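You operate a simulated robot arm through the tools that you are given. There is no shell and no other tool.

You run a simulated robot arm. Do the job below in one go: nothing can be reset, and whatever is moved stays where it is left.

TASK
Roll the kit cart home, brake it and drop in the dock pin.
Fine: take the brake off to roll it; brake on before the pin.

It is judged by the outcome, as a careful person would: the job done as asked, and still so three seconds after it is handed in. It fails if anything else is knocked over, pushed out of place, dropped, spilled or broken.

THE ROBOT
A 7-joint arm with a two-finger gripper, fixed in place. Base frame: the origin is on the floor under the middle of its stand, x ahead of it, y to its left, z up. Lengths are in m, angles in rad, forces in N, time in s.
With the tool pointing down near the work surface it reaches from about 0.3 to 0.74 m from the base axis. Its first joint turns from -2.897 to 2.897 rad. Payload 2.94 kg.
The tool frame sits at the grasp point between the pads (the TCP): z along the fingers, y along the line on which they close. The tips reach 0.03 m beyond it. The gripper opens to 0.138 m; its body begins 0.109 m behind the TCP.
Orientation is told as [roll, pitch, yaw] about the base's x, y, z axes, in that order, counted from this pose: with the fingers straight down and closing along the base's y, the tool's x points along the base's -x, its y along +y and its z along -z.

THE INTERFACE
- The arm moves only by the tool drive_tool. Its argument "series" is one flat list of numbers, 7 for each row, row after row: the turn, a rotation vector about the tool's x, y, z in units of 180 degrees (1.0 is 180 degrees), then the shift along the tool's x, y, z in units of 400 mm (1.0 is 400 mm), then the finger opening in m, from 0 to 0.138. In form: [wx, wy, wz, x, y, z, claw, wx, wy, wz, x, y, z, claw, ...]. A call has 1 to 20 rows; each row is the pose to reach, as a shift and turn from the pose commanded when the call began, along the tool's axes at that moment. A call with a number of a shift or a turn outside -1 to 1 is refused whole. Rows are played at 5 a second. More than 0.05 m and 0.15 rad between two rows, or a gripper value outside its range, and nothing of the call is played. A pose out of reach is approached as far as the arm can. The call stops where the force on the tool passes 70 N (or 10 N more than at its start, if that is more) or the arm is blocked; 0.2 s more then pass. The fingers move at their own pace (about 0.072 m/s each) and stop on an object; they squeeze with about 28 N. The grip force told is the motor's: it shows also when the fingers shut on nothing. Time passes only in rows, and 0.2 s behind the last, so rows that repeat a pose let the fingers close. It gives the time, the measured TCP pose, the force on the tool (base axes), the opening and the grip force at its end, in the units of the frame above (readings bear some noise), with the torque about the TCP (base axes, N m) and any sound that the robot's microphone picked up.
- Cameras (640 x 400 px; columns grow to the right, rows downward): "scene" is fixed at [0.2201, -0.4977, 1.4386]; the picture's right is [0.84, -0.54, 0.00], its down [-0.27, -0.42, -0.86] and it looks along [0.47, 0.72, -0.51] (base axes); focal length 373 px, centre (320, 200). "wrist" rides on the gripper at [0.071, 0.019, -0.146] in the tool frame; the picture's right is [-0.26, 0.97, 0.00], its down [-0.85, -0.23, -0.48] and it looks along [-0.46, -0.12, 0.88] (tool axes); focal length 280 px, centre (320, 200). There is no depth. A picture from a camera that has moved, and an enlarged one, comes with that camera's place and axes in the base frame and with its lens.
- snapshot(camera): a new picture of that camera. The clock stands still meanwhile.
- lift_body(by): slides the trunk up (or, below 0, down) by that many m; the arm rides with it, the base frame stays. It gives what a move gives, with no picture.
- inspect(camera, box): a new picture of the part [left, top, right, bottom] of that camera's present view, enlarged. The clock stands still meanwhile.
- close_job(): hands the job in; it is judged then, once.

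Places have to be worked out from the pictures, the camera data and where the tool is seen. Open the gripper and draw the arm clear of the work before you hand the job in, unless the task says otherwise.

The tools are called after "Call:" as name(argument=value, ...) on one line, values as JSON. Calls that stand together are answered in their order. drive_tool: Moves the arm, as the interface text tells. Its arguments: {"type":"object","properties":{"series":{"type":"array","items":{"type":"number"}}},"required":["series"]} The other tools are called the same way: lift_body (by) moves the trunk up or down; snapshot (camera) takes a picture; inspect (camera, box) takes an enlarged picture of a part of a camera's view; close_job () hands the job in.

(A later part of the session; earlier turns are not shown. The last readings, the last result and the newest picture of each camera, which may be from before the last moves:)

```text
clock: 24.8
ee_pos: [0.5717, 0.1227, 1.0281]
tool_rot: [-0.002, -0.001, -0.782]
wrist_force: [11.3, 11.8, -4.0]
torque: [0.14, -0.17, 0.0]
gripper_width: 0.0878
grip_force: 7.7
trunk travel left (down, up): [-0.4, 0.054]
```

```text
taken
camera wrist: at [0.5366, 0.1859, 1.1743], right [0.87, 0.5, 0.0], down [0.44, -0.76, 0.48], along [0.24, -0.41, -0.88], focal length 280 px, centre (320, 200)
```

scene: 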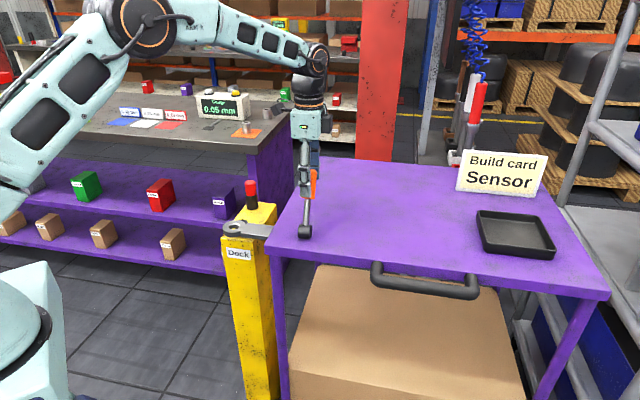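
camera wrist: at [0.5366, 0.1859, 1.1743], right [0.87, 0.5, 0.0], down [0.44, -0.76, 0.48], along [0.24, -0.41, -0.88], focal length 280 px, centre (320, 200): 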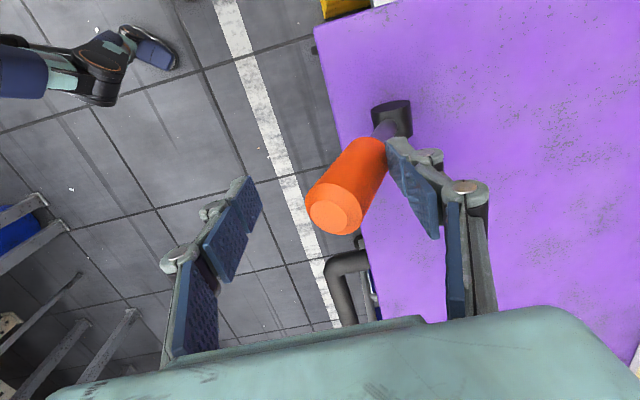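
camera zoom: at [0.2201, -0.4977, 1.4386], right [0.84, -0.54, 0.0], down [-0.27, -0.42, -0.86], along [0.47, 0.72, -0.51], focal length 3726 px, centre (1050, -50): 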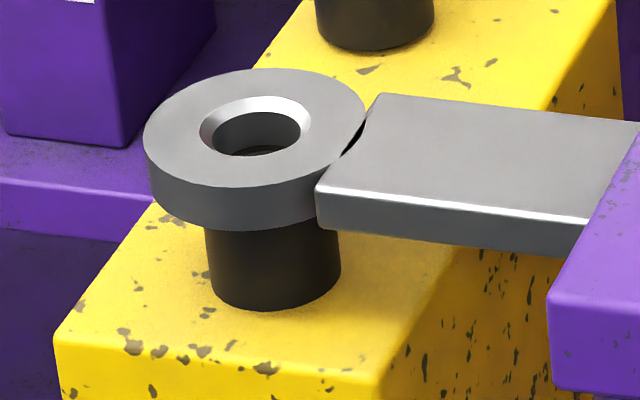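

The brake holds against 16 N with no ring motion, and the lever is at its stop. I'll back the finger off, rise clear, and recheck ring/socket alignment from straight above.

Call:
drive_tool(series=[0, 0, 0, 0, 0.025, 0, 0.1, 0, 0, 0, 0, 0.05, 0, 0.1, 0, 0, 0, 0, 0.05, -0.1, 0.1, 0, 0, 0, 0, 0.05, -0.2, 0.1, 0, 0, 0, 0, 0.05, -0.3, 0.1, 0, 0, 0, 0.078, 0.0871, -0.3, 0.1, 0, 0, 0, 0.156, 0.1242, -0.3, 0.1, 0, 0, 0, 0.234, 0.1613, -0.3, 0.1, 0, 0, 0, 0.3127, 0.1985, -0.3, 0.1, 0, 0, 0, 0.3127, 0.1985, -0.3, 0.1])

Call:
snapshot(camera="wrist")

Call:
inspect(camera="wrist", box=[272, 18, 368, 78])

Call:
snapshot(camera="scene")

```text
clock: 27.0
ee_pos: [0.5376, 0.2645, 1.1503]
tool_rot: [-0.001, 0.0, -0.786]
wrist_force: [-0.3, -1.1, -0.9]
torque: [-0.03, 0.0, 0.02]
gripper_width: 0.1
grip_force: 0.0
trunk travel left (down, up): [-0.4, 0.054]
```

```text
taken
camera wrist: at [0.5026, 0.3273, 1.2972], right [0.87, 0.5, 0.0], down [0.44, -0.76, 0.48], along [0.24, -0.41, -0.88], focal length 280 px, centre (320, 200)
```

wrist: 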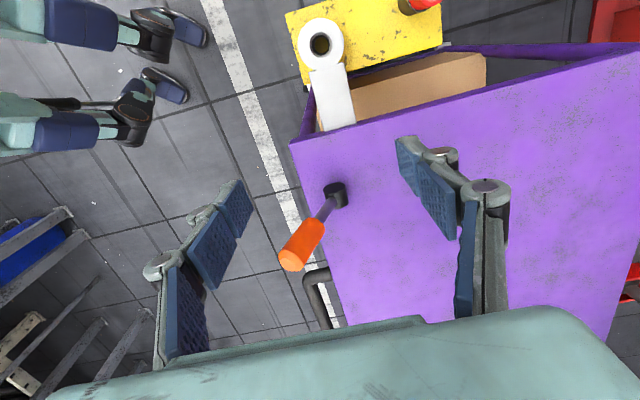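

```text
6.67 times, centred on (320, 48) of wrist
camera zoom: at [0.5026, 0.3273, 1.2972], right [0.87, 0.5, 0.0], down [0.44, -0.76, 0.48], along [0.24, -0.41, -0.88], focal length 1869 px, centre (320, 1213)
```

zoom: 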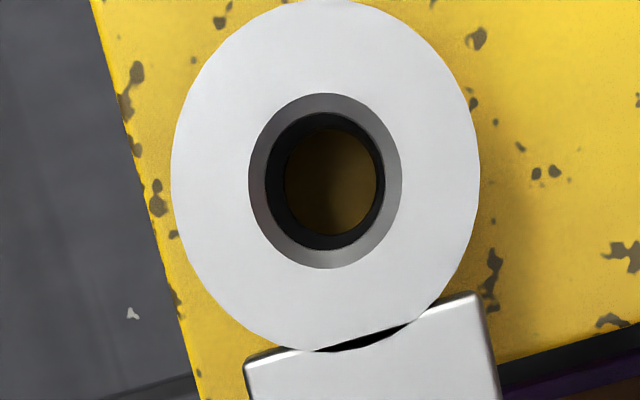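

```text
taken
```

scene: 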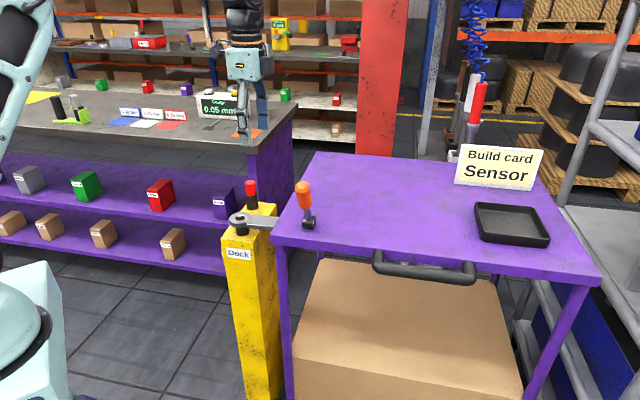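

The lever is in brake-on position and the ring hole is only about 1 mm off the bore centre, leaving the bore fully clear. Socket centre is about (0.503, 0.331). Next I'll move the wrist camera over the pin to locate it precisely.

Call:
drive_tool(series=[0, 0, 0, 0.011, 0.0778, 0, 0.1, 0, 0, 0, 0.022, 0.1555, 0, 0.1, 0, 0, 0, 0.033, 0.2333, 0, 0.1, 0, 0, 0, 0.044, 0.311, 0, 0.1, 0, 0, 0, 0.044, 0.311, 0, 0.1])

Call:
snapshot(camera="wrist")

Call:
inspect(camera="wrist", box=[256, 0, 384, 80])

Call:
inspect(camera="scene", box=[225, 170, 273, 200])

```text
clock: 28.2
ee_pos: [0.6009, 0.356, 1.1466]
tool_rot: [-0.003, -0.001, -0.785]
wrist_force: [0.5, 0.8, -0.4]
torque: [-0.03, 0.09, 0.0]
gripper_width: 0.0999
grip_force: 0.1
out of reach, approached as far as the arm can: row 4, 5
trunk travel left (down, up): [-0.4, 0.054]
```

```text
taken
camera wrist: at [0.5656, 0.4182, 1.292], right [0.87, 0.5, 0.0], down [0.44, -0.76, 0.48], along [0.23, -0.41, -0.88], focal length 280 px, centre (320, 200)
```

wrist: 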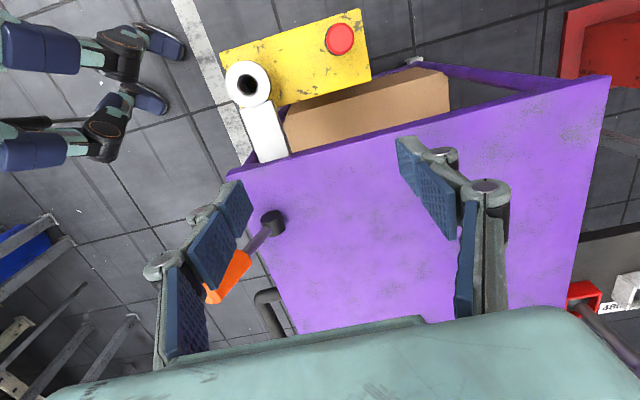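

```text
5.00 times, centred on (320, 40) of wrist
camera zoom: at [0.5656, 0.4182, 1.292], right [0.87, 0.5, 0.0], down [0.44, -0.76, 0.48], along [0.23, -0.41, -0.88], focal length 1402 px, centre (320, 1000)
```

zoom: 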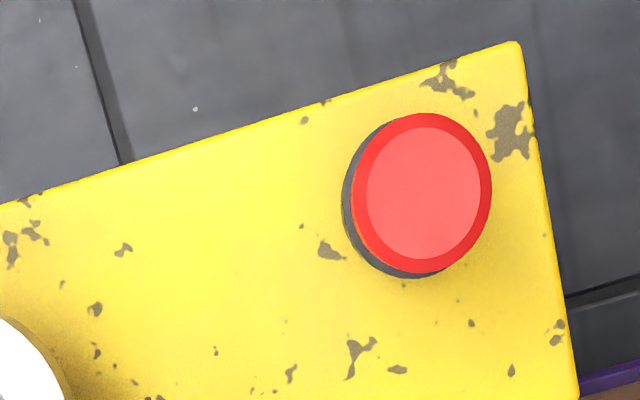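

```text
13.33 times, centred on (249, 185) of scene
camera zoom: at [0.2201, -0.4977, 1.4386], right [0.84, -0.54, 0.0], down [-0.27, -0.42, -0.86], along [0.47, 0.72, -0.51], focal length 4968 px, centre (1267, 400)
```

zoom: 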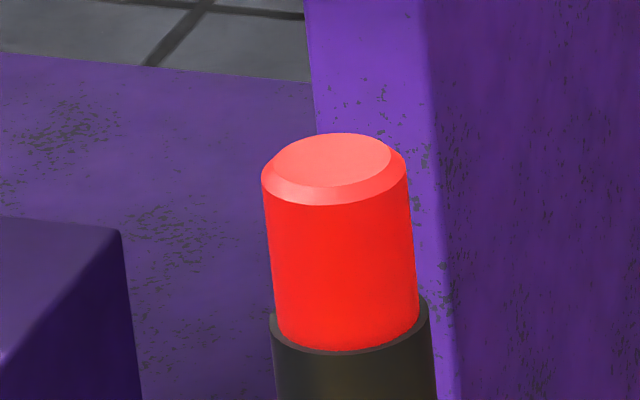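

The pin head triangulates to about (0.581, 0.436) with its top near z 0.925 and the holder rim near z 0.887. Reach is short this high up, so I'll move above the pin while lowering to z≈1.03, then check where I am.

Call:
drive_tool(series=[0, 0, 0, 0.03, 0.011, 0.06, 0.09, 0, 0, 0, 0.073, 0.0275, 0.12, 0.09, 0, 0, 0, 0.1095, 0.0413, 0.18, 0.09, 0, 0, 0, 0.146, 0.055, 0.24, 0.09, 0, 0, 0, 0.1825, 0.06875, 0.3, 0.09, 0, 0, 0, 0.1825, 0.06875, 0.3, 0.09])

Call:
snapshot(camera="wrist")

Call:
snapshot(camera="scene")

```text
clock: 29.6
ee_pos: [0.5801, 0.4347, 1.0278]
tool_rot: [-0.002, 0.0, -0.785]
wrist_force: [-0.4, -0.1, -0.1]
torque: [-0.01, -0.03, -0.02]
gripper_width: 0.0902
grip_force: 0.1
out of reach, approached as far as the arm can: row 1, 2, 3, 4, 5, 6
trunk travel left (down, up): [-0.4, 0.054]
```

```text
taken
camera wrist: at [0.544, 0.4973, 1.174], right [0.87, 0.5, 0.0], down [0.44, -0.76, 0.48], along [0.24, -0.41, -0.88], focal length 280 px, centre (320, 200)
```

wrist: 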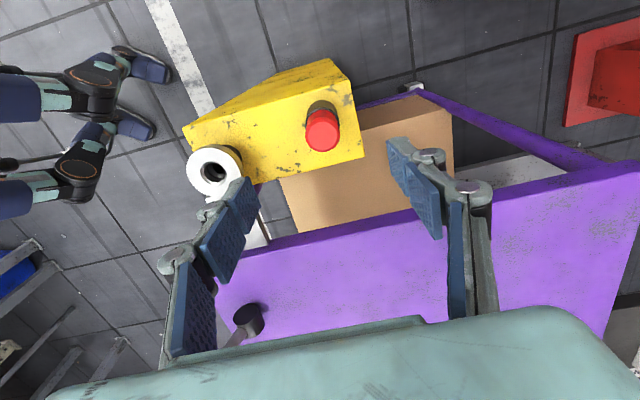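

```text
taken
```

scene: 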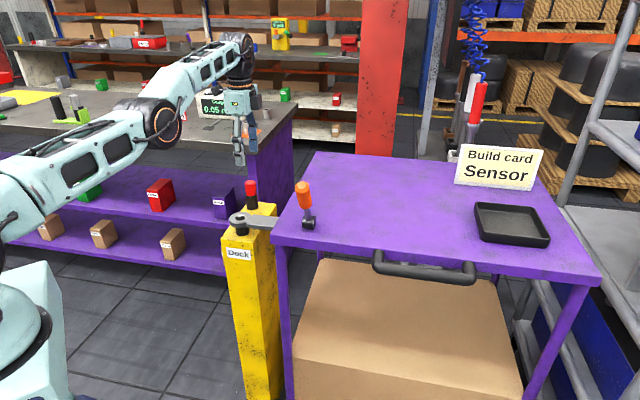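

The TCP is within 2 mm of the target above the pin. For perfect centring the pin's top should appear at about (320, 140) in the wrist view; I'll zoom to measure the offset.

Call:
inspect(camera="wrist", box=[272, 90, 368, 150])

```text
6.67 times, centred on (320, 120) of wrist
camera zoom: at [0.544, 0.4973, 1.174], right [0.87, 0.5, 0.0], down [0.44, -0.76, 0.48], along [0.24, -0.41, -0.88], focal length 1869 px, centre (320, 733)
```

zoom: 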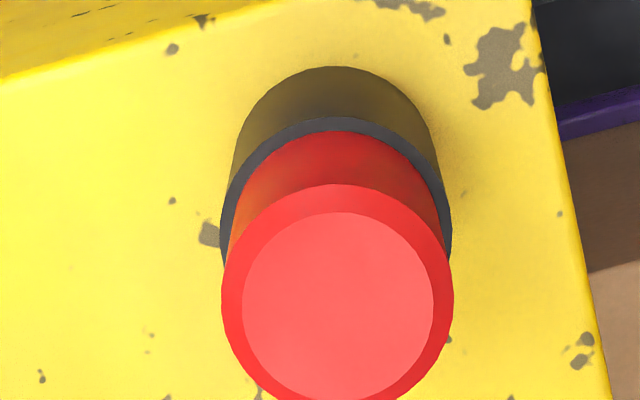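

The pin's top centre refines to about (0.581, 0.437, 0.923), about 3 mm off my axis. I'll shift that and lower to z≈0.97, keeping the tips above the pin head, then re-measure.

Call:
drive_tool(series=[0, 0, 0, 0.002, 0.003, 0.04, 0.09, 0, 0, 0, 0.004, 0.0065, 0.08, 0.09, 0, 0, 0, 0.004, 0.0065, 0.12, 0.09, 0, 0, 0, 0.004, 0.0065, 0.15, 0.09, 0, 0, 0, 0.004, 0.0065, 0.15, 0.09])

Call:
snapshot(camera="wrist")

Call:
inspect(camera="scene", box=[205, 130, 301, 220])

```text
clock: 30.8
ee_pos: [0.5846, 0.4415, 0.9689]
tool_rot: [-0.002, 0.002, -0.786]
wrist_force: [-0.4, 1.0, 0.0]
torque: [0.0, -0.02, -0.01]
gripper_width: 0.0899
grip_force: 0.3
out of reach, approached as far as the arm can: row 3, 4, 5
trunk travel left (down, up): [-0.4, 0.054]
```

```text
taken
camera wrist: at [0.5484, 0.5037, 1.115], right [0.87, 0.5, 0.0], down [0.44, -0.76, 0.48], along [0.24, -0.41, -0.88], focal length 280 px, centre (320, 200)
```

wrist: 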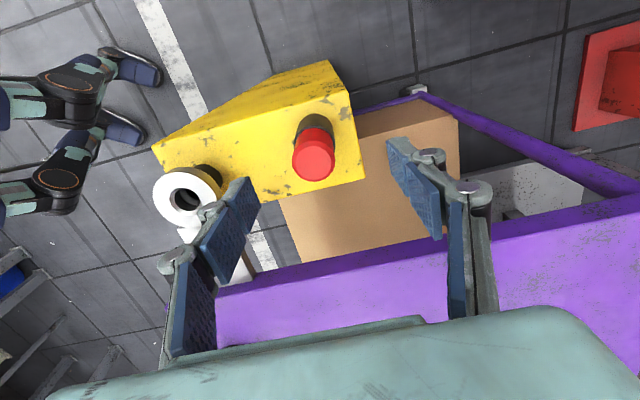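

```text
4.44 times, centred on (253, 175) of scene
camera zoom: at [0.2201, -0.4977, 1.4386], right [0.84, -0.54, 0.0], down [-0.27, -0.42, -0.86], along [0.47, 0.72, -0.51], focal length 1656 px, centre (618, 311)
```

zoom: 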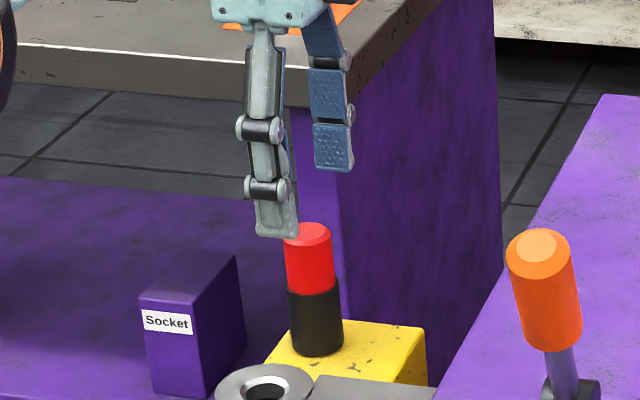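

The arm followed a little further out than I assumed, now at (0.5846, 0.4415), so the earlier command had been clipped. I'll zoom to get the pin's offset from the tool axis.

Call:
inspect(camera="wrist", box=[272, 110, 368, 190])

```text
5.00 times, centred on (320, 150) of wrist
camera zoom: at [0.5484, 0.5037, 1.115], right [0.87, 0.5, 0.0], down [0.44, -0.76, 0.48], along [0.24, -0.41, -0.88], focal length 1402 px, centre (320, 450)
```

zoom: 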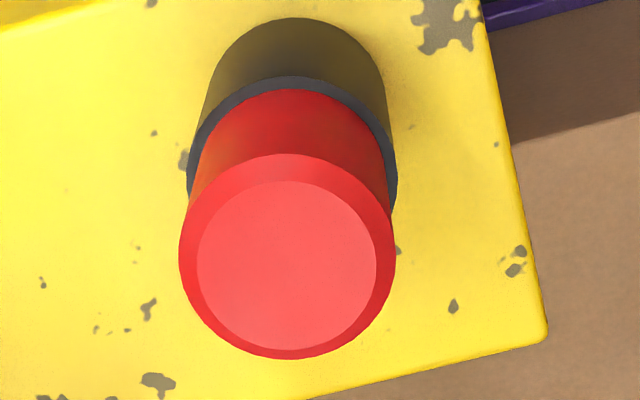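

The pin is 4.8 mm to the -u side of the tool axis, putting it near (0.5804, 0.439). I'll correct laterally at this height and re-read before descending around it.

Call:
drive_tool(series=[0, 0, 0, 0.0016, -0.006, 0, 0.09, 0, 0, 0, 0.0032, -0.0118, 0, 0.09, 0, 0, 0, 0.0032, -0.0118, 0, 0.09])

Call:
inspect(camera="wrist", box=[272, 110, 368, 190])

```text
clock: 31.6
ee_pos: [0.5857, 0.4407, 0.97]
tool_rot: [-0.003, -0.002, -0.786]
wrist_force: [0.0, 0.1, 0.6]
torque: [0.01, 0.01, 0.02]
gripper_width: 0.09
grip_force: 0.2
out of reach, approached as far as the arm can: row 2, 3
trunk travel left (down, up): [-0.4, 0.054]
```

```text
5.00 times, centred on (320, 150) of wrist
camera zoom: at [0.5485, 0.5037, 1.1152], right [0.87, 0.5, 0.0], down [0.44, -0.76, 0.48], along [0.24, -0.41, -0.88], focal length 1402 px, centre (320, 450)
```

zoom: 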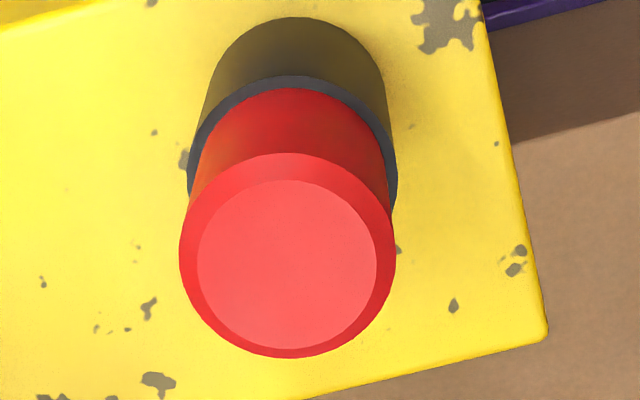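

The view didn't change, so the arm is saturating near a joint limit with this -45° yaw. I'll retreat a little inward and up while turning back to yaw 0, which should give easier reach at the pin.

Call:
drive_tool(series=[0, 0, 0, 0, 0, -0.04, 0.09, 0, 0, -0.03, 0.003, -0.0212, -0.075, 0.09, 0, 0, -0.067, 0.006, -0.0424, -0.075, 0.09, 0, 0, -0.104, 0.009, -0.0637, -0.075, 0.09, 0, 0, -0.141, 0.012, -0.085, -0.075, 0.09, 0, 0, -0.178, 0.015, -0.106, -0.075, 0.09, 0, 0, -0.215, 0.018, -0.1273, -0.075, 0.09, 0, 0, -0.25, 0.0212, -0.1485, -0.075, 0.09, 0, 0, -0.25, 0.0212, -0.1485, -0.075, 0.09])

Call:
snapshot(camera="wrist")

```text
clock: 33.6
ee_pos: [0.5804, 0.4396, 1.0069]
tool_rot: [-0.002, 0.001, 0.002]
wrist_force: [0.2, 0.3, 0.8]
torque: [-0.02, -0.01, 0.01]
gripper_width: 0.0903
grip_force: 0.1
out of reach, approached as far as the arm can: row 2, 3, 4, 5, 6, 7, 8, 9
trunk travel left (down, up): [-0.4, 0.054]
```

```text
taken
camera wrist: at [0.5101, 0.4571, 1.1534], right [0.26, 0.97, 0.0], down [0.85, -0.23, 0.47], along [0.46, -0.12, -0.88], focal length 280 px, centre (320, 200)
```

wrist: 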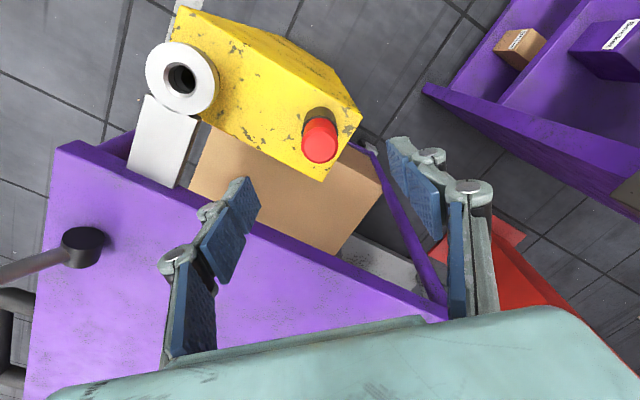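

The arm turned but stayed on its outer reach limit despite an inward command, as if stuck nearly straight. Everything is clear below (tips at 0.977, pin top 0.923), so I'll hold the command a few rows to see whether it converges inward.

Call:
drive_tool(series=[0, 0, 0, 0, 0, 0, 0.09, 0, 0, 0, 0, 0, 0, 0.09, 0, 0, 0, 0, 0, 0, 0.09, 0, 0, 0, 0, 0, 0, 0.09])

Call:
snapshot(camera="scene")

```text
clock: 34.6
ee_pos: [0.5805, 0.439, 1.0077]
tool_rot: [-0.002, 0.001, -0.002]
wrist_force: [-0.4, -0.2, 0.5]
torque: [0.02, 0.01, 0.0]
gripper_width: 0.0901
grip_force: 0.1
trunk travel left (down, up): [-0.4, 0.054]
```

```text
taken
```

scene: 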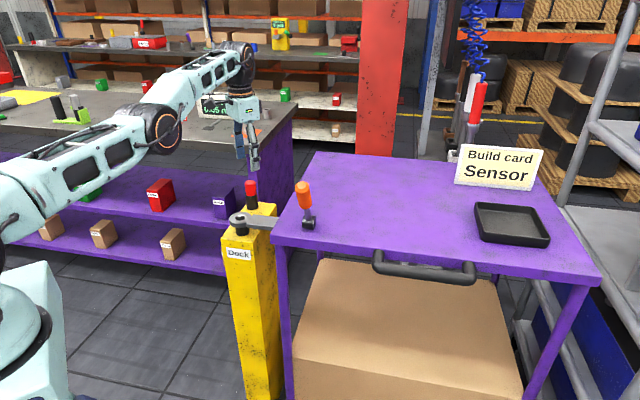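

Zero shift isn't flagged, so the command now equals the reached pose. The elbow has over-straightened past its stretch point, so inward moves are blocked. I'll stretch outward to pass back through that point and then pull inward in the same call; nothing is near at this height.

Call:
drive_tool(series=[0, 0, 0, -0.04, 0.03, 0, 0.09, 0, 0, 0, -0.08, 0.06, 0, 0.09, 0, 0, 0, -0.12, 0.09, 0, 0.09, 0, 0, 0, -0.12, 0.09, 0, 0.09])

```text
clock: 35.6
ee_pos: [0.5829, 0.4399, 1.0001]
tool_rot: [-0.001, -0.001, 0.0]
wrist_force: [0.3, -0.2, 0.4]
torque: [0.01, 0.0, -0.01]
gripper_width: 0.09
grip_force: 0.1
out of reach, approached as far as the arm can: row 1, 2, 3, 4
trunk travel left (down, up): [-0.4, 0.054]
```

The arm only slid along its outer reach circle, so it's stuck straight. I'll break that by pitching the fingers toward the robot while moving inward and slightly up, which should bend the elbow. The space here is clear.

Call:
drive_tool(series=[0.023, 0.0305, 0, 0.0899, -0.0677, -0.025, 0.09, 0.046, 0.061, 0, 0.1798, -0.1354, -0.05, 0.09, 0.069, 0.0915, 0, 0.2697, -0.2031, -0.075, 0.09, 0.092, 0.122, 0, 0.3596, -0.2708, -0.1, 0.09, 0.115, 0.1525, 0, 0.4495, -0.3385, -0.125, 0.09, 0.115, 0.1525, 0, 0.4495, -0.3385, -0.125, 0.09])

Call:
snapshot(camera="scene")

```text
clock: 37.0
ee_pos: [0.4033, 0.3023, 1.0493]
tool_rot: [-0.391, 0.47, -0.094]
wrist_force: [-0.1, 0.6, -0.9]
torque: [-0.05, 0.01, 0.04]
gripper_width: 0.0902
grip_force: 0.2
out of reach, approached as far as the arm can: row 1, 2
trunk travel left (down, up): [-0.4, 0.054]
```

```text
taken
```

scene: 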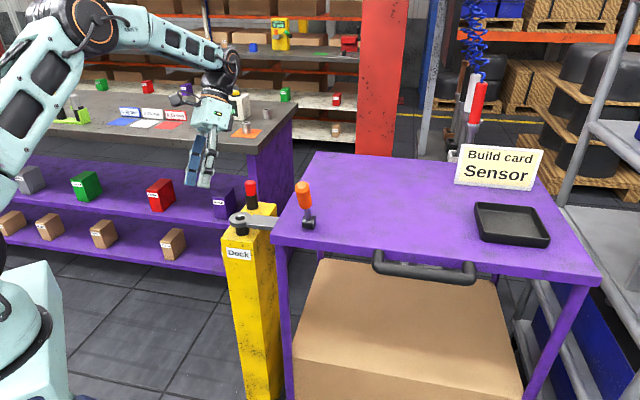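

The elbow bent properly and the arm is free again at (0.403, 0.302, 1.049). I'll straighten the tool back to vertical, then raise the trunk 5 cm so the pin's radius is comfortably in reach.

Call:
drive_tool(series=[-0.023, -0.0305, 0, 0, 0, 0, 0.09, -0.046, -0.061, 0, 0, 0, 0, 0.09, -0.069, -0.0915, 0, 0, 0, 0, 0.09, -0.092, -0.122, 0, 0, 0, 0, 0.09, -0.115, -0.1525, 0, 0, 0, 0, 0.09, -0.115, -0.1525, 0, 0, 0, 0, 0.09])

Call:
lift_body(by=0.05)

```text
clock: 38.4
ee_pos: [0.4015, 0.3025, 1.0502]
tool_rot: [0.0, 0.0, 0.0]
wrist_force: [-0.3, -0.4, -0.3]
torque: [0.03, -0.02, -0.01]
gripper_width: 0.0895
grip_force: 0.1
trunk travel left (down, up): [-0.4, 0.054]
```

```text
clock: 39.3
ee_pos: [0.4026, 0.3025, 1.0991]
tool_rot: [0.0, -0.001, 0.0]
wrist_force: [-0.3, -0.4, 0.4]
torque: [-0.02, -0.02, -0.01]
gripper_width: 0.0902
grip_force: 0.0
trunk travel left (down, up): [-0.45, 0.004]
```

Tool is vertical at yaw 0, trunk raised. I'll move to (0.56, 0.42, 1.0), just short of the pin, and measure it from there.

Call:
drive_tool(series=[0, 0, 0, -0.0656, 0.049, 0.0413, 0.09, 0, 0, 0, -0.1312, 0.0979, 0.0825, 0.09, 0, 0, 0, -0.1968, 0.1469, 0.1238, 0.09, 0, 0, 0, -0.2623, 0.1959, 0.165, 0.09, 0, 0, 0, -0.3279, 0.2448, 0.2063, 0.09, 0, 0, 0, -0.3935, 0.2938, 0.2475, 0.09, 0, 0, 0, -0.3935, 0.2938, 0.2475, 0.09])

Call:
snapshot(camera="wrist")

Call:
inspect(camera="wrist", box=[290, 140, 386, 200])

```text
clock: 40.9
ee_pos: [0.556, 0.4211, 0.9999]
tool_rot: [0.0, 0.0, -0.001]
wrist_force: [0.9, -0.5, -0.1]
torque: [0.01, -0.02, -0.01]
gripper_width: 0.0899
grip_force: 0.1
trunk travel left (down, up): [-0.45, 0.004]
```

```text
taken
camera wrist: at [0.4867, 0.4394, 1.1455], right [0.26, 0.97, 0.0], down [0.85, -0.23, 0.48], along [0.46, -0.12, -0.88], focal length 280 px, centre (320, 200)
```

wrist: 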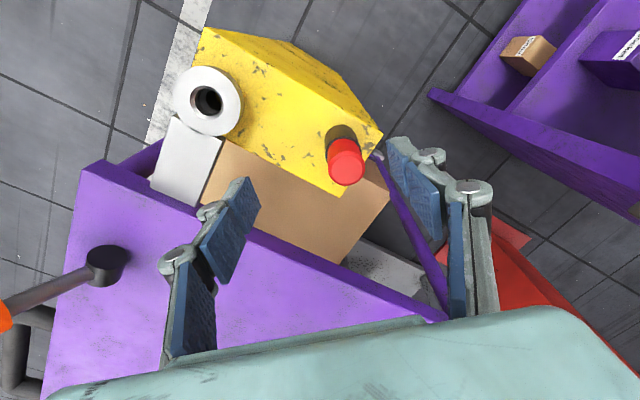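

```text
6.67 times, centred on (338, 170) of wrist
camera zoom: at [0.4867, 0.4394, 1.1455], right [0.26, 0.97, 0.0], down [0.85, -0.23, 0.48], along [0.46, -0.12, -0.88], focal length 1869 px, centre (200, 400)
```

zoom: 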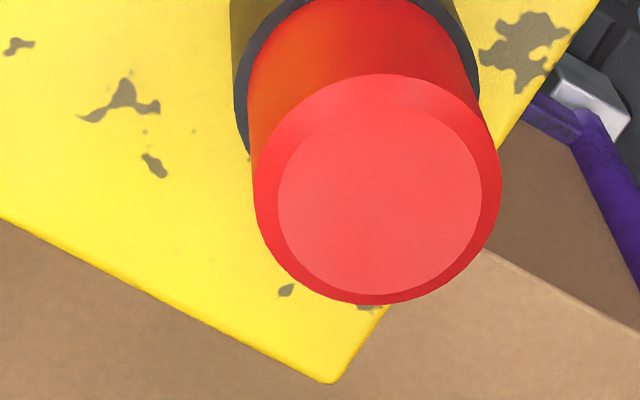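

The pin centre resolves to about (0.5808, 0.4379) and the camera pose puts the true TCP at (0.5577, 0.4204). I'll shift the remaining (0.023, 0.0175) at this height and verify centring.

Call:
drive_tool(series=[0, 0, 0, -0.0289, 0.0219, 0, 0.09, 0, 0, 0, -0.0578, 0.0438, 0, 0.09, 0, 0, 0, -0.0578, 0.0438, 0, 0.09])

Call:
snapshot(camera="wrist")

Call:
inspect(camera="wrist", box=[272, 120, 368, 180])

```text
clock: 41.7
ee_pos: [0.5815, 0.4387, 1.0011]
tool_rot: [-0.001, -0.001, -0.001]
wrist_force: [-0.4, -0.6, -0.7]
torque: [0.01, 0.03, 0.03]
gripper_width: 0.0899
grip_force: 0.0
trunk travel left (down, up): [-0.45, 0.004]
```

```text
taken
camera wrist: at [0.5111, 0.4561, 1.1465], right [0.26, 0.97, 0.0], down [0.85, -0.23, 0.48], along [0.46, -0.12, -0.88], focal length 280 px, centre (320, 200)
```

wrist: 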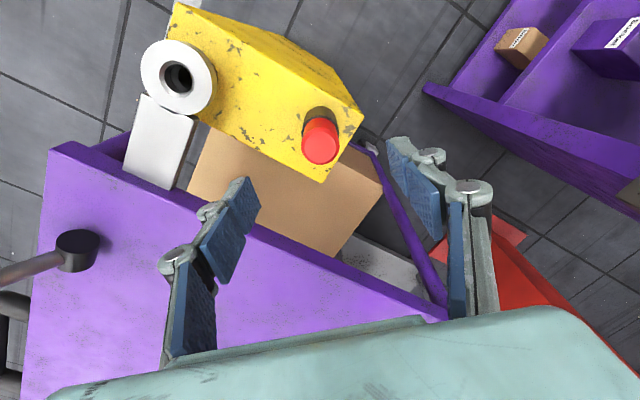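

```text
6.67 times, centred on (320, 150) of wrist
camera zoom: at [0.5111, 0.4561, 1.1465], right [0.26, 0.97, 0.0], down [0.85, -0.23, 0.48], along [0.46, -0.12, -0.88], focal length 1869 px, centre (320, 533)
```

zoom: 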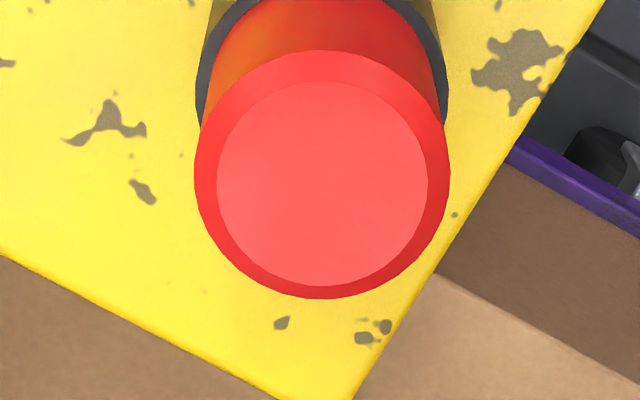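

The pin head is centred within about 1 mm of the tool axis. I'll lower the trunk by 0.079 m so the fingers come straight down around the red head, with the tips just above the holder rim.

Call:
lift_body(by=-0.079)

Call:
snapshot(camera="wrist")

Call:
inspect(camera="scene", box=[205, 140, 301, 220])

```text
clock: 42.9
ee_pos: [0.581, 0.437, 0.9227]
tool_rot: [0.001, 0.0, 0.001]
wrist_force: [-0.5, 0.3, -1.1]
torque: [0.03, 0.01, 0.02]
gripper_width: 0.0899
grip_force: 0.0
trunk travel left (down, up): [-0.371, 0.083]
```

```text
taken
camera wrist: at [0.511, 0.456, 1.0676], right [0.26, 0.97, 0.0], down [0.85, -0.23, 0.48], along [0.46, -0.12, -0.88], focal length 280 px, centre (320, 200)
```

wrist: 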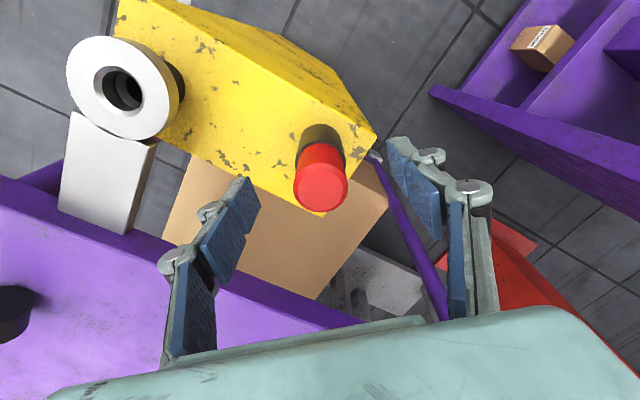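

```text
5.00 times, centred on (253, 180) of scene
camera zoom: at [0.2201, -0.4977, 1.4386], right [0.84, -0.54, 0.0], down [-0.27, -0.42, -0.86], along [0.47, 0.72, -0.51], focal length 1863 px, centre (655, 300)
```

zoom: 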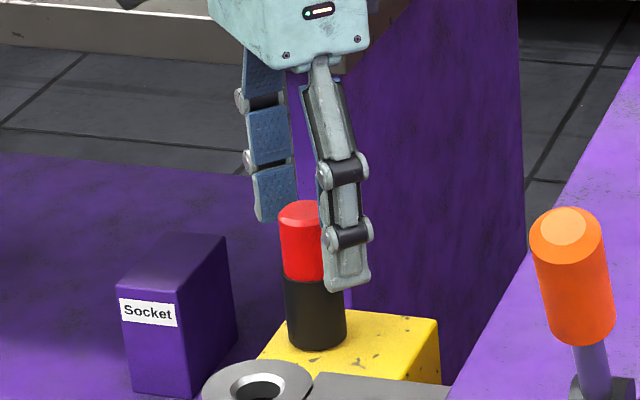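

The fingers straddle the red head evenly with tips just above the holder rim. I'll close on the head and check the grip.

Call:
drive_tool(series=[0, 0, 0, 0, 0, 0, 0.06, 0, 0, 0, 0, 0, 0, 0.02, 0, 0, 0, 0, 0, 0, 0.02, 0, 0, 0, 0, 0, 0, 0.02, 0, 0, 0, 0, 0, 0, 0.02, 0, 0, 0, 0, 0, 0, 0.02])

Call:
inspect(camera="scene", box=[205, 140, 301, 220])

Call:
snapshot(camera="wrist")

```text
clock: 44.3
ee_pos: [0.5799, 0.4378, 0.9204]
tool_rot: [0.001, 0.0, -0.001]
wrist_force: [0.6, 0.3, 1.1]
torque: [0.02, -0.02, 0.0]
gripper_width: 0.0308
grip_force: 28.2
trunk travel left (down, up): [-0.371, 0.083]
```

```text
5.00 times, centred on (253, 180) of scene
camera zoom: at [0.2201, -0.4977, 1.4386], right [0.84, -0.54, 0.0], down [-0.27, -0.42, -0.86], along [0.47, 0.72, -0.51], focal length 1863 px, centre (655, 300)
```

zoom: 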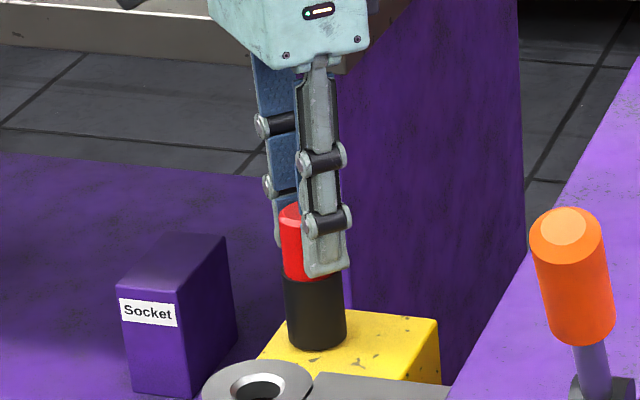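

```text
taken
camera wrist: at [0.511, 0.4561, 1.0675], right [0.26, 0.97, 0.0], down [0.85, -0.23, 0.48], along [0.46, -0.12, -0.88], focal length 280 px, centre (320, 200)
```

wrist: 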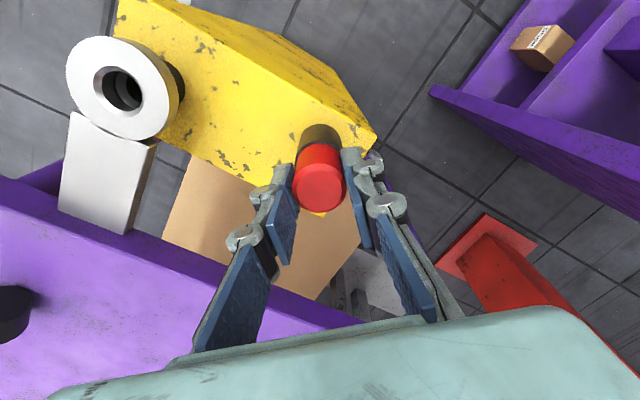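

Gripped at 0.0308 m with 28 N on the red head. I'll lift straight up with the trunk by 0.08 m and look at the pin's full length.

Call:
lift_body(by=0.08)

Call:
inspect(camera="scene", box=[205, 120, 301, 220])

Call:
snapshot(camera="wrist")

```text
clock: 45.5
ee_pos: [0.5828, 0.4382, 1.001]
tool_rot: [0.0, -0.001, 0.001]
wrist_force: [0.5, -0.5, -1.4]
torque: [0.01, -0.01, -0.02]
gripper_width: 0.0307
grip_force: 27.5
trunk travel left (down, up): [-0.451, 0.003]
```

```text
4.00 times, centred on (253, 170) of scene
camera zoom: at [0.2201, -0.4977, 1.4386], right [0.84, -0.54, 0.0], down [-0.27, -0.42, -0.86], along [0.47, 0.72, -0.51], focal length 1490 px, centre (588, 320)
```

zoom: 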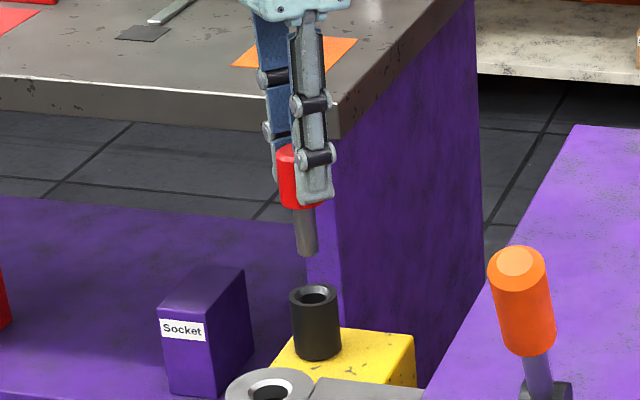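

```text
taken
camera wrist: at [0.5112, 0.4562, 1.1471], right [0.26, 0.97, 0.0], down [0.85, -0.23, 0.48], along [0.46, -0.12, -0.88], focal length 280 px, centre (320, 200)
```

wrist: 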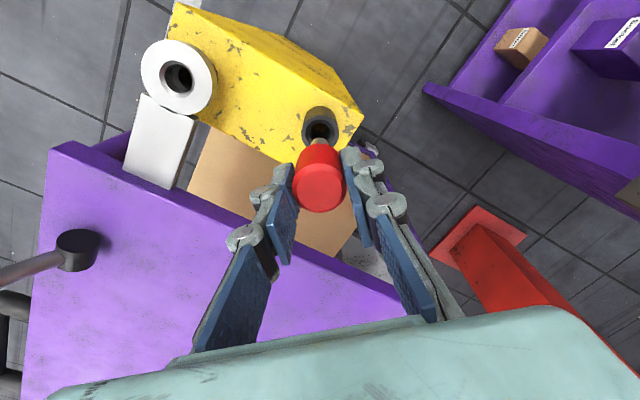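

The pin is free: its shank is about 0.016 m across and 0.042 m long, with the tip near z 0.925, well above the ring top (0.8875). I'll zoom on the holder and socket holes in the present wrist view to get an accurate relative shift.

Call:
inspect(camera="wrist", box=[120, 30, 240, 105])

Call:
inspect(camera="wrist", box=[272, 95, 368, 155])

```text
5.33 times, centred on (180, 68) of wrist
camera zoom: at [0.5112, 0.4562, 1.1471], right [0.26, 0.97, 0.0], down [0.85, -0.23, 0.48], along [0.46, -0.12, -0.88], focal length 1495 px, centre (1067, 907)
```

zoom: 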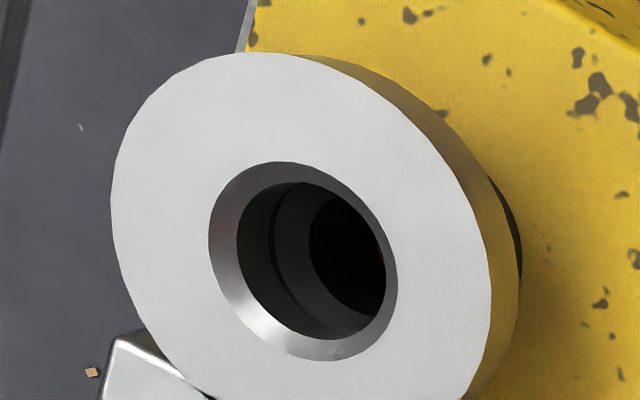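

```text
6.67 times, centred on (320, 125) of wrist
camera zoom: at [0.5112, 0.4562, 1.1471], right [0.26, 0.97, 0.0], down [0.85, -0.23, 0.48], along [0.46, -0.12, -0.88], focal length 1869 px, centre (320, 700)
```

zoom: 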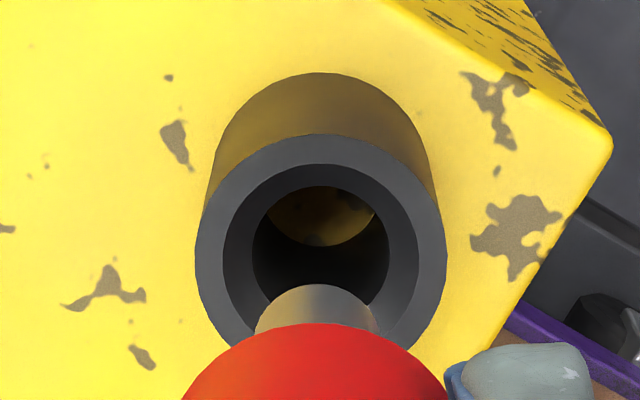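

Holder axis measures (0.580, 0.438) and the socket about (0.503, 0.331), so the pin must shift about (-0.0775, -0.107). I'll carry it there at the present height, tip 3–4 cm above the ring, and check.

Call:
drive_tool(series=[0, 0, 0, 0.0323, -0.0445, 0, 0.02, 0, 0, 0, 0.0646, -0.089, 0, 0.02, 0, 0, 0, 0.0969, -0.1335, 0, 0.02, 0, 0, 0, 0.1292, -0.178, 0, 0.02, 0, 0, 0, 0.1615, -0.2225, 0, 0.02, 0, 0, 0, 0.1938, -0.267, 0, 0.02, 0, 0, 0, 0.1938, -0.267, 0, 0.02])

Call:
snapshot(camera="wrist")

Call:
inspect(camera="scene", box=[200, 160, 296, 240])

Call:
inspect(camera="wrist", box=[272, 100, 368, 220])

```text
clock: 47.0
ee_pos: [0.5048, 0.3317, 1.0001]
tool_rot: [-0.001, 0.0, 0.0]
wrist_force: [-0.1, 0.5, -1.7]
torque: [0.0, -0.01, 0.01]
gripper_width: 0.0309
grip_force: 27.7
trunk travel left (down, up): [-0.451, 0.003]
```

```text
taken
camera wrist: at [0.434, 0.3493, 1.1467], right [0.26, 0.97, 0.0], down [0.85, -0.23, 0.48], along [0.46, -0.12, -0.88], focal length 280 px, centre (320, 200)
```

wrist: 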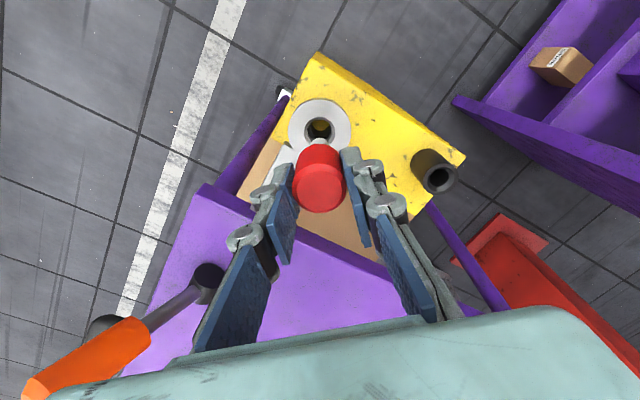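

```text
5.00 times, centred on (248, 200) of scene
camera zoom: at [0.2201, -0.4977, 1.4386], right [0.84, -0.54, 0.0], down [-0.27, -0.42, -0.86], along [0.47, 0.72, -0.51], focal length 1863 px, centre (680, 200)
```

zoom: 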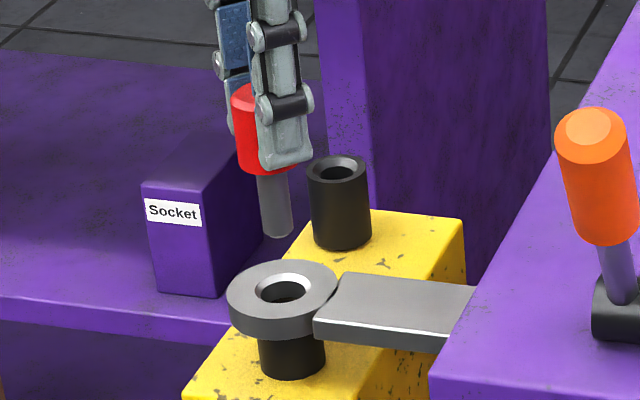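

```text
3.33 times, centred on (320, 160) of wrist
camera zoom: at [0.434, 0.3493, 1.1467], right [0.26, 0.97, 0.0], down [0.85, -0.23, 0.48], along [0.46, -0.12, -0.88], focal length 935 px, centre (320, 333)
```

zoom: 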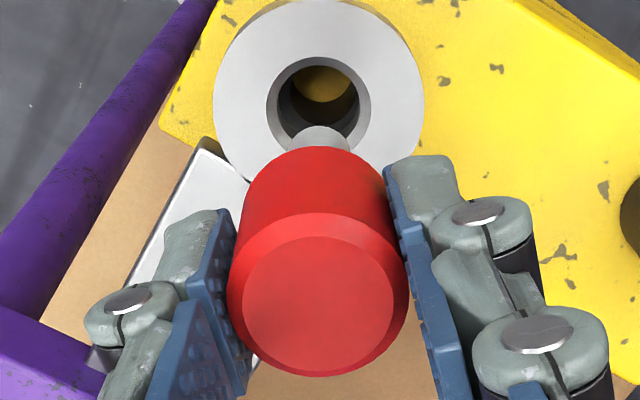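

From the wrist view the pin looks up to 3–4 mm off in x, but the scene view suggests better alignment. I'll zoom further in both to settle it before lowering.

Call:
inspect(camera="scene", box=[220, 190, 268, 235])

Call:
inspect(camera="wrist", box=[288, 90, 352, 150])

```text
8.89 times, centred on (244, 212) of scene
camera zoom: at [0.2201, -0.4977, 1.4386], right [0.84, -0.54, 0.0], down [-0.27, -0.42, -0.86], along [0.47, 0.72, -0.51], focal length 3312 px, centre (996, 89)
```

zoom: 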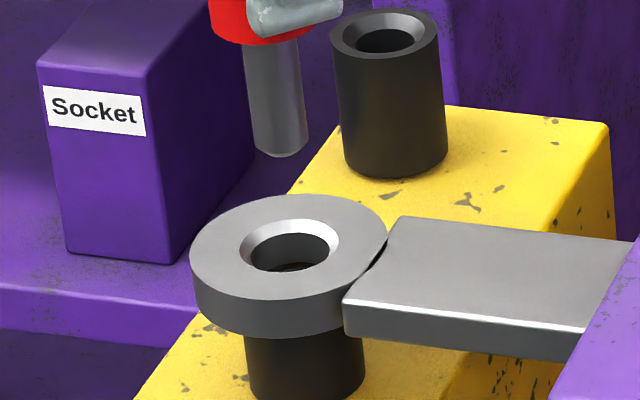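

```text
6.67 times, centred on (320, 120) of wrist
camera zoom: at [0.434, 0.3493, 1.1467], right [0.26, 0.97, 0.0], down [0.85, -0.23, 0.48], along [0.46, -0.12, -0.88], focal length 1869 px, centre (320, 733)
```

zoom: 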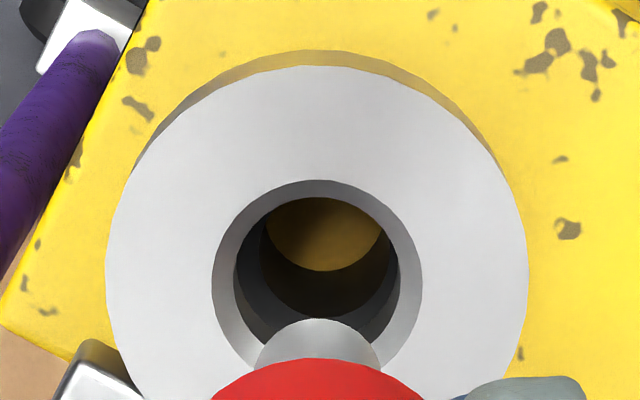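

Combining both views, the pin axis is within about 0.8 mm of the socket bore, and the clearance is about ±1.6 mm plus chamfers. I'll nudge it half a millimetre and lower 0.045 m so the tip just enters the ring, watching the force.

Call:
drive_tool(series=[0, 0, 0, -0.0007, 0.0015, 0.02, 0.02, 0, 0, 0, -0.0007, 0.0015, 0.04, 0.02, 0, 0, 0, -0.0007, 0.0015, 0.06, 0.02, 0, 0, 0, -0.0007, 0.0015, 0.08, 0.02, 0, 0, 0, -0.0007, 0.0015, 0.0975, 0.02, 0, 0, 0, -0.0007, 0.0015, 0.1125, 0.02])

Call:
inspect(camera="scene", box=[220, 190, 268, 235])

Call:
inspect(camera="wrist", box=[272, 100, 368, 220])

```text
clock: 48.5
ee_pos: [0.5033, 0.3332, 0.9573]
tool_rot: [0.001, 0.0, 0.001]
wrist_force: [-0.2, 0.8, -2.0]
torque: [0.0, 0.0, -0.01]
gripper_width: 0.0308
grip_force: 28.1
trunk travel left (down, up): [-0.451, 0.003]
```

```text
8.89 times, centred on (244, 212) of scene
camera zoom: at [0.2201, -0.4977, 1.4386], right [0.84, -0.54, 0.0], down [-0.27, -0.42, -0.86], along [0.47, 0.72, -0.51], focal length 3312 px, centre (996, 89)
```

zoom: 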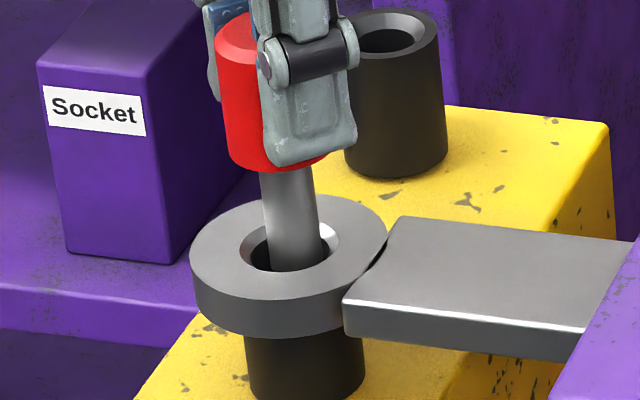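

```text
3.33 times, centred on (320, 160) of wrist
camera zoom: at [0.4344, 0.3507, 1.1024], right [0.26, 0.97, 0.0], down [0.85, -0.23, 0.48], along [0.46, -0.12, -0.88], focal length 935 px, centre (320, 333)
```

zoom: 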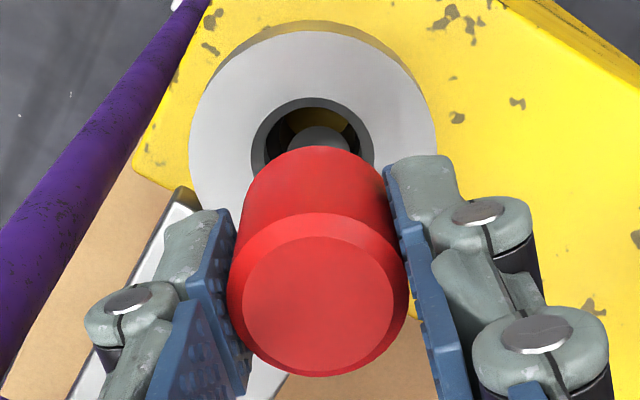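

The tip has entered the ring hole with no contact force. I'll zoom closely to check the shank's clearance in the hole before continuing.

Call:
inspect(camera="scene", box=[228, 205, 260, 230])

Call:
inspect(camera="wrist", box=[290, 105, 346, 150])

```text
16.00 times, centred on (244, 218) of scene
camera zoom: at [0.2201, -0.4977, 1.4386], right [0.84, -0.54, 0.0], down [-0.27, -0.42, -0.86], along [0.47, 0.72, -0.51], focal length 5961 px, centre (1536, -80)
```

zoom: 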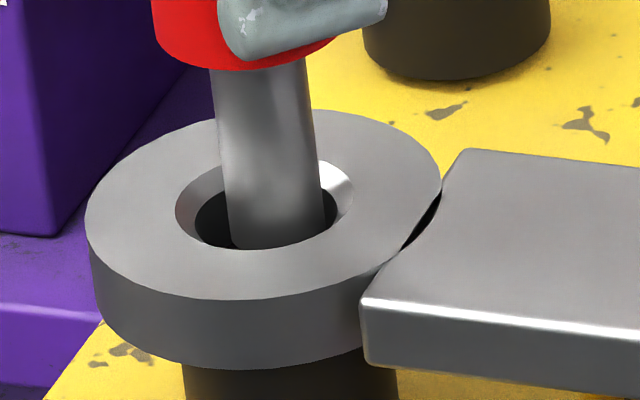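

```text
8.89 times, centred on (318, 128) of wrist
camera zoom: at [0.4344, 0.3507, 1.1024], right [0.26, 0.97, 0.0], down [0.85, -0.23, 0.48], along [0.46, -0.12, -0.88], focal length 2492 px, centre (338, 844)
```

zoom: 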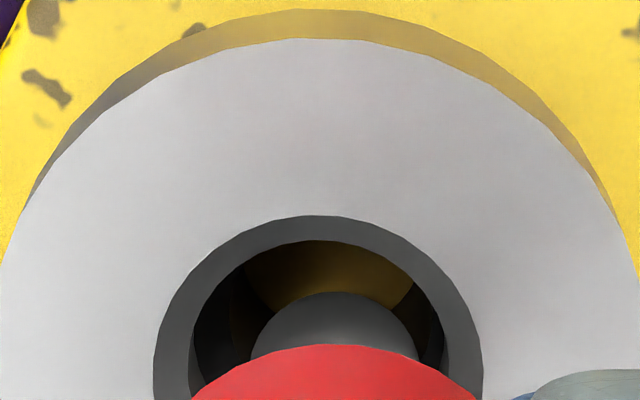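

The shank sits in the ring hole with clearance, about 1.1 mm in +x from the bore centre. I'll correct 1 mm in -x and lower another 0.02 m, checking for contact.

Call:
drive_tool(series=[0, 0, 0, 0.0025, -0.0005, 0, 0.02, 0, 0, 0, 0.0025, -0.0005, 0.0125, 0.02, 0, 0, 0, 0.0025, -0.0005, 0.025, 0.02, 0, 0, 0, 0.0025, -0.0005, 0.0375, 0.02, 0, 0, 0, 0.0025, -0.0005, 0.05, 0.02])

Call:
inspect(camera="scene", box=[220, 190, 268, 235])

```text
clock: 49.6
ee_pos: [0.5032, 0.3312, 0.9366]
tool_rot: [-0.002, 0.0, 0.002]
wrist_force: [0.7, -0.7, -1.6]
torque: [0.02, 0.02, -0.02]
gripper_width: 0.0306
grip_force: 27.4
trunk travel left (down, up): [-0.451, 0.003]
```

```text
8.89 times, centred on (244, 212) of scene
camera zoom: at [0.2201, -0.4977, 1.4386], right [0.84, -0.54, 0.0], down [-0.27, -0.42, -0.86], along [0.47, 0.72, -0.51], focal length 3312 px, centre (996, 89)
```

zoom: 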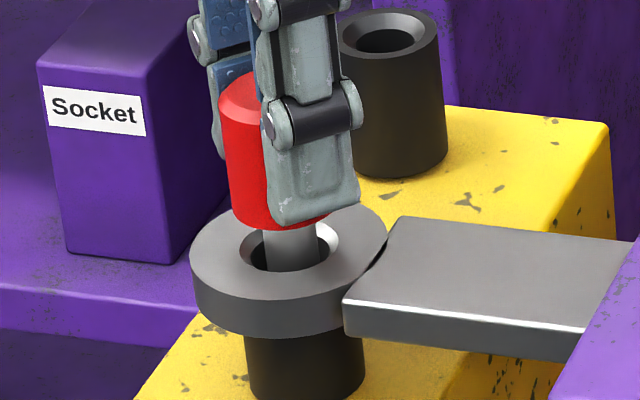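

Still no contact as the tip enters the socket tube; about 12 mm remain before the head seats on the ring. I'll lower 10 mm slowly.

Call:
drive_tool(series=[0, 0, 0, 0, 0, 0.00625, 0.02, 0, 0, 0, 0, 0, 0.0125, 0.02, 0, 0, 0, 0, 0, 0.01875, 0.02, 0, 0, 0, 0, 0, 0.025, 0.02])

Call:
inspect(camera="scene", box=[220, 190, 268, 235])

Call:
snapshot(camera="wrist")

```text
clock: 50.6
ee_pos: [0.5035, 0.3308, 0.9263]
tool_rot: [0.001, -0.002, 0.002]
wrist_force: [-0.5, -0.8, -0.7]
torque: [-0.02, 0.01, 0.0]
gripper_width: 0.0307
grip_force: 28.3
trunk travel left (down, up): [-0.451, 0.003]
```

```text
8.89 times, centred on (244, 212) of scene
camera zoom: at [0.2201, -0.4977, 1.4386], right [0.84, -0.54, 0.0], down [-0.27, -0.42, -0.86], along [0.47, 0.72, -0.51], focal length 3312 px, centre (996, 89)
```

zoom: 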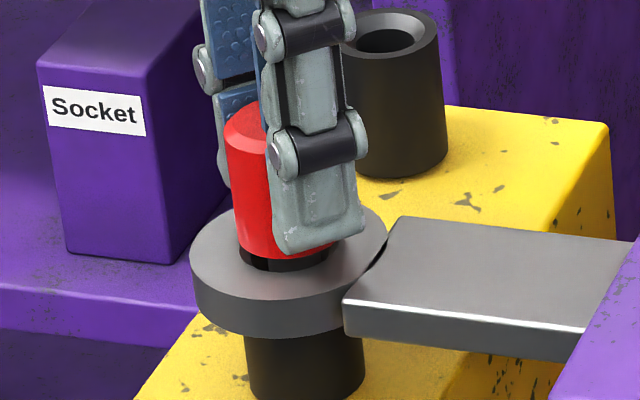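

```text
taken
camera wrist: at [0.4334, 0.3499, 1.0724], right [0.26, 0.97, 0.0], down [0.85, -0.23, 0.48], along [0.46, -0.12, -0.88], focal length 280 px, centre (320, 200)
```

wrist: 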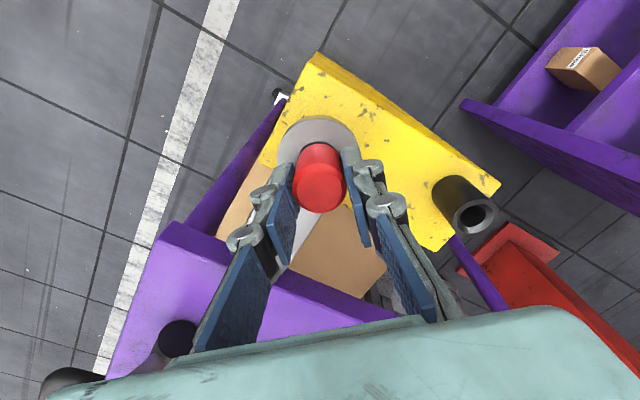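

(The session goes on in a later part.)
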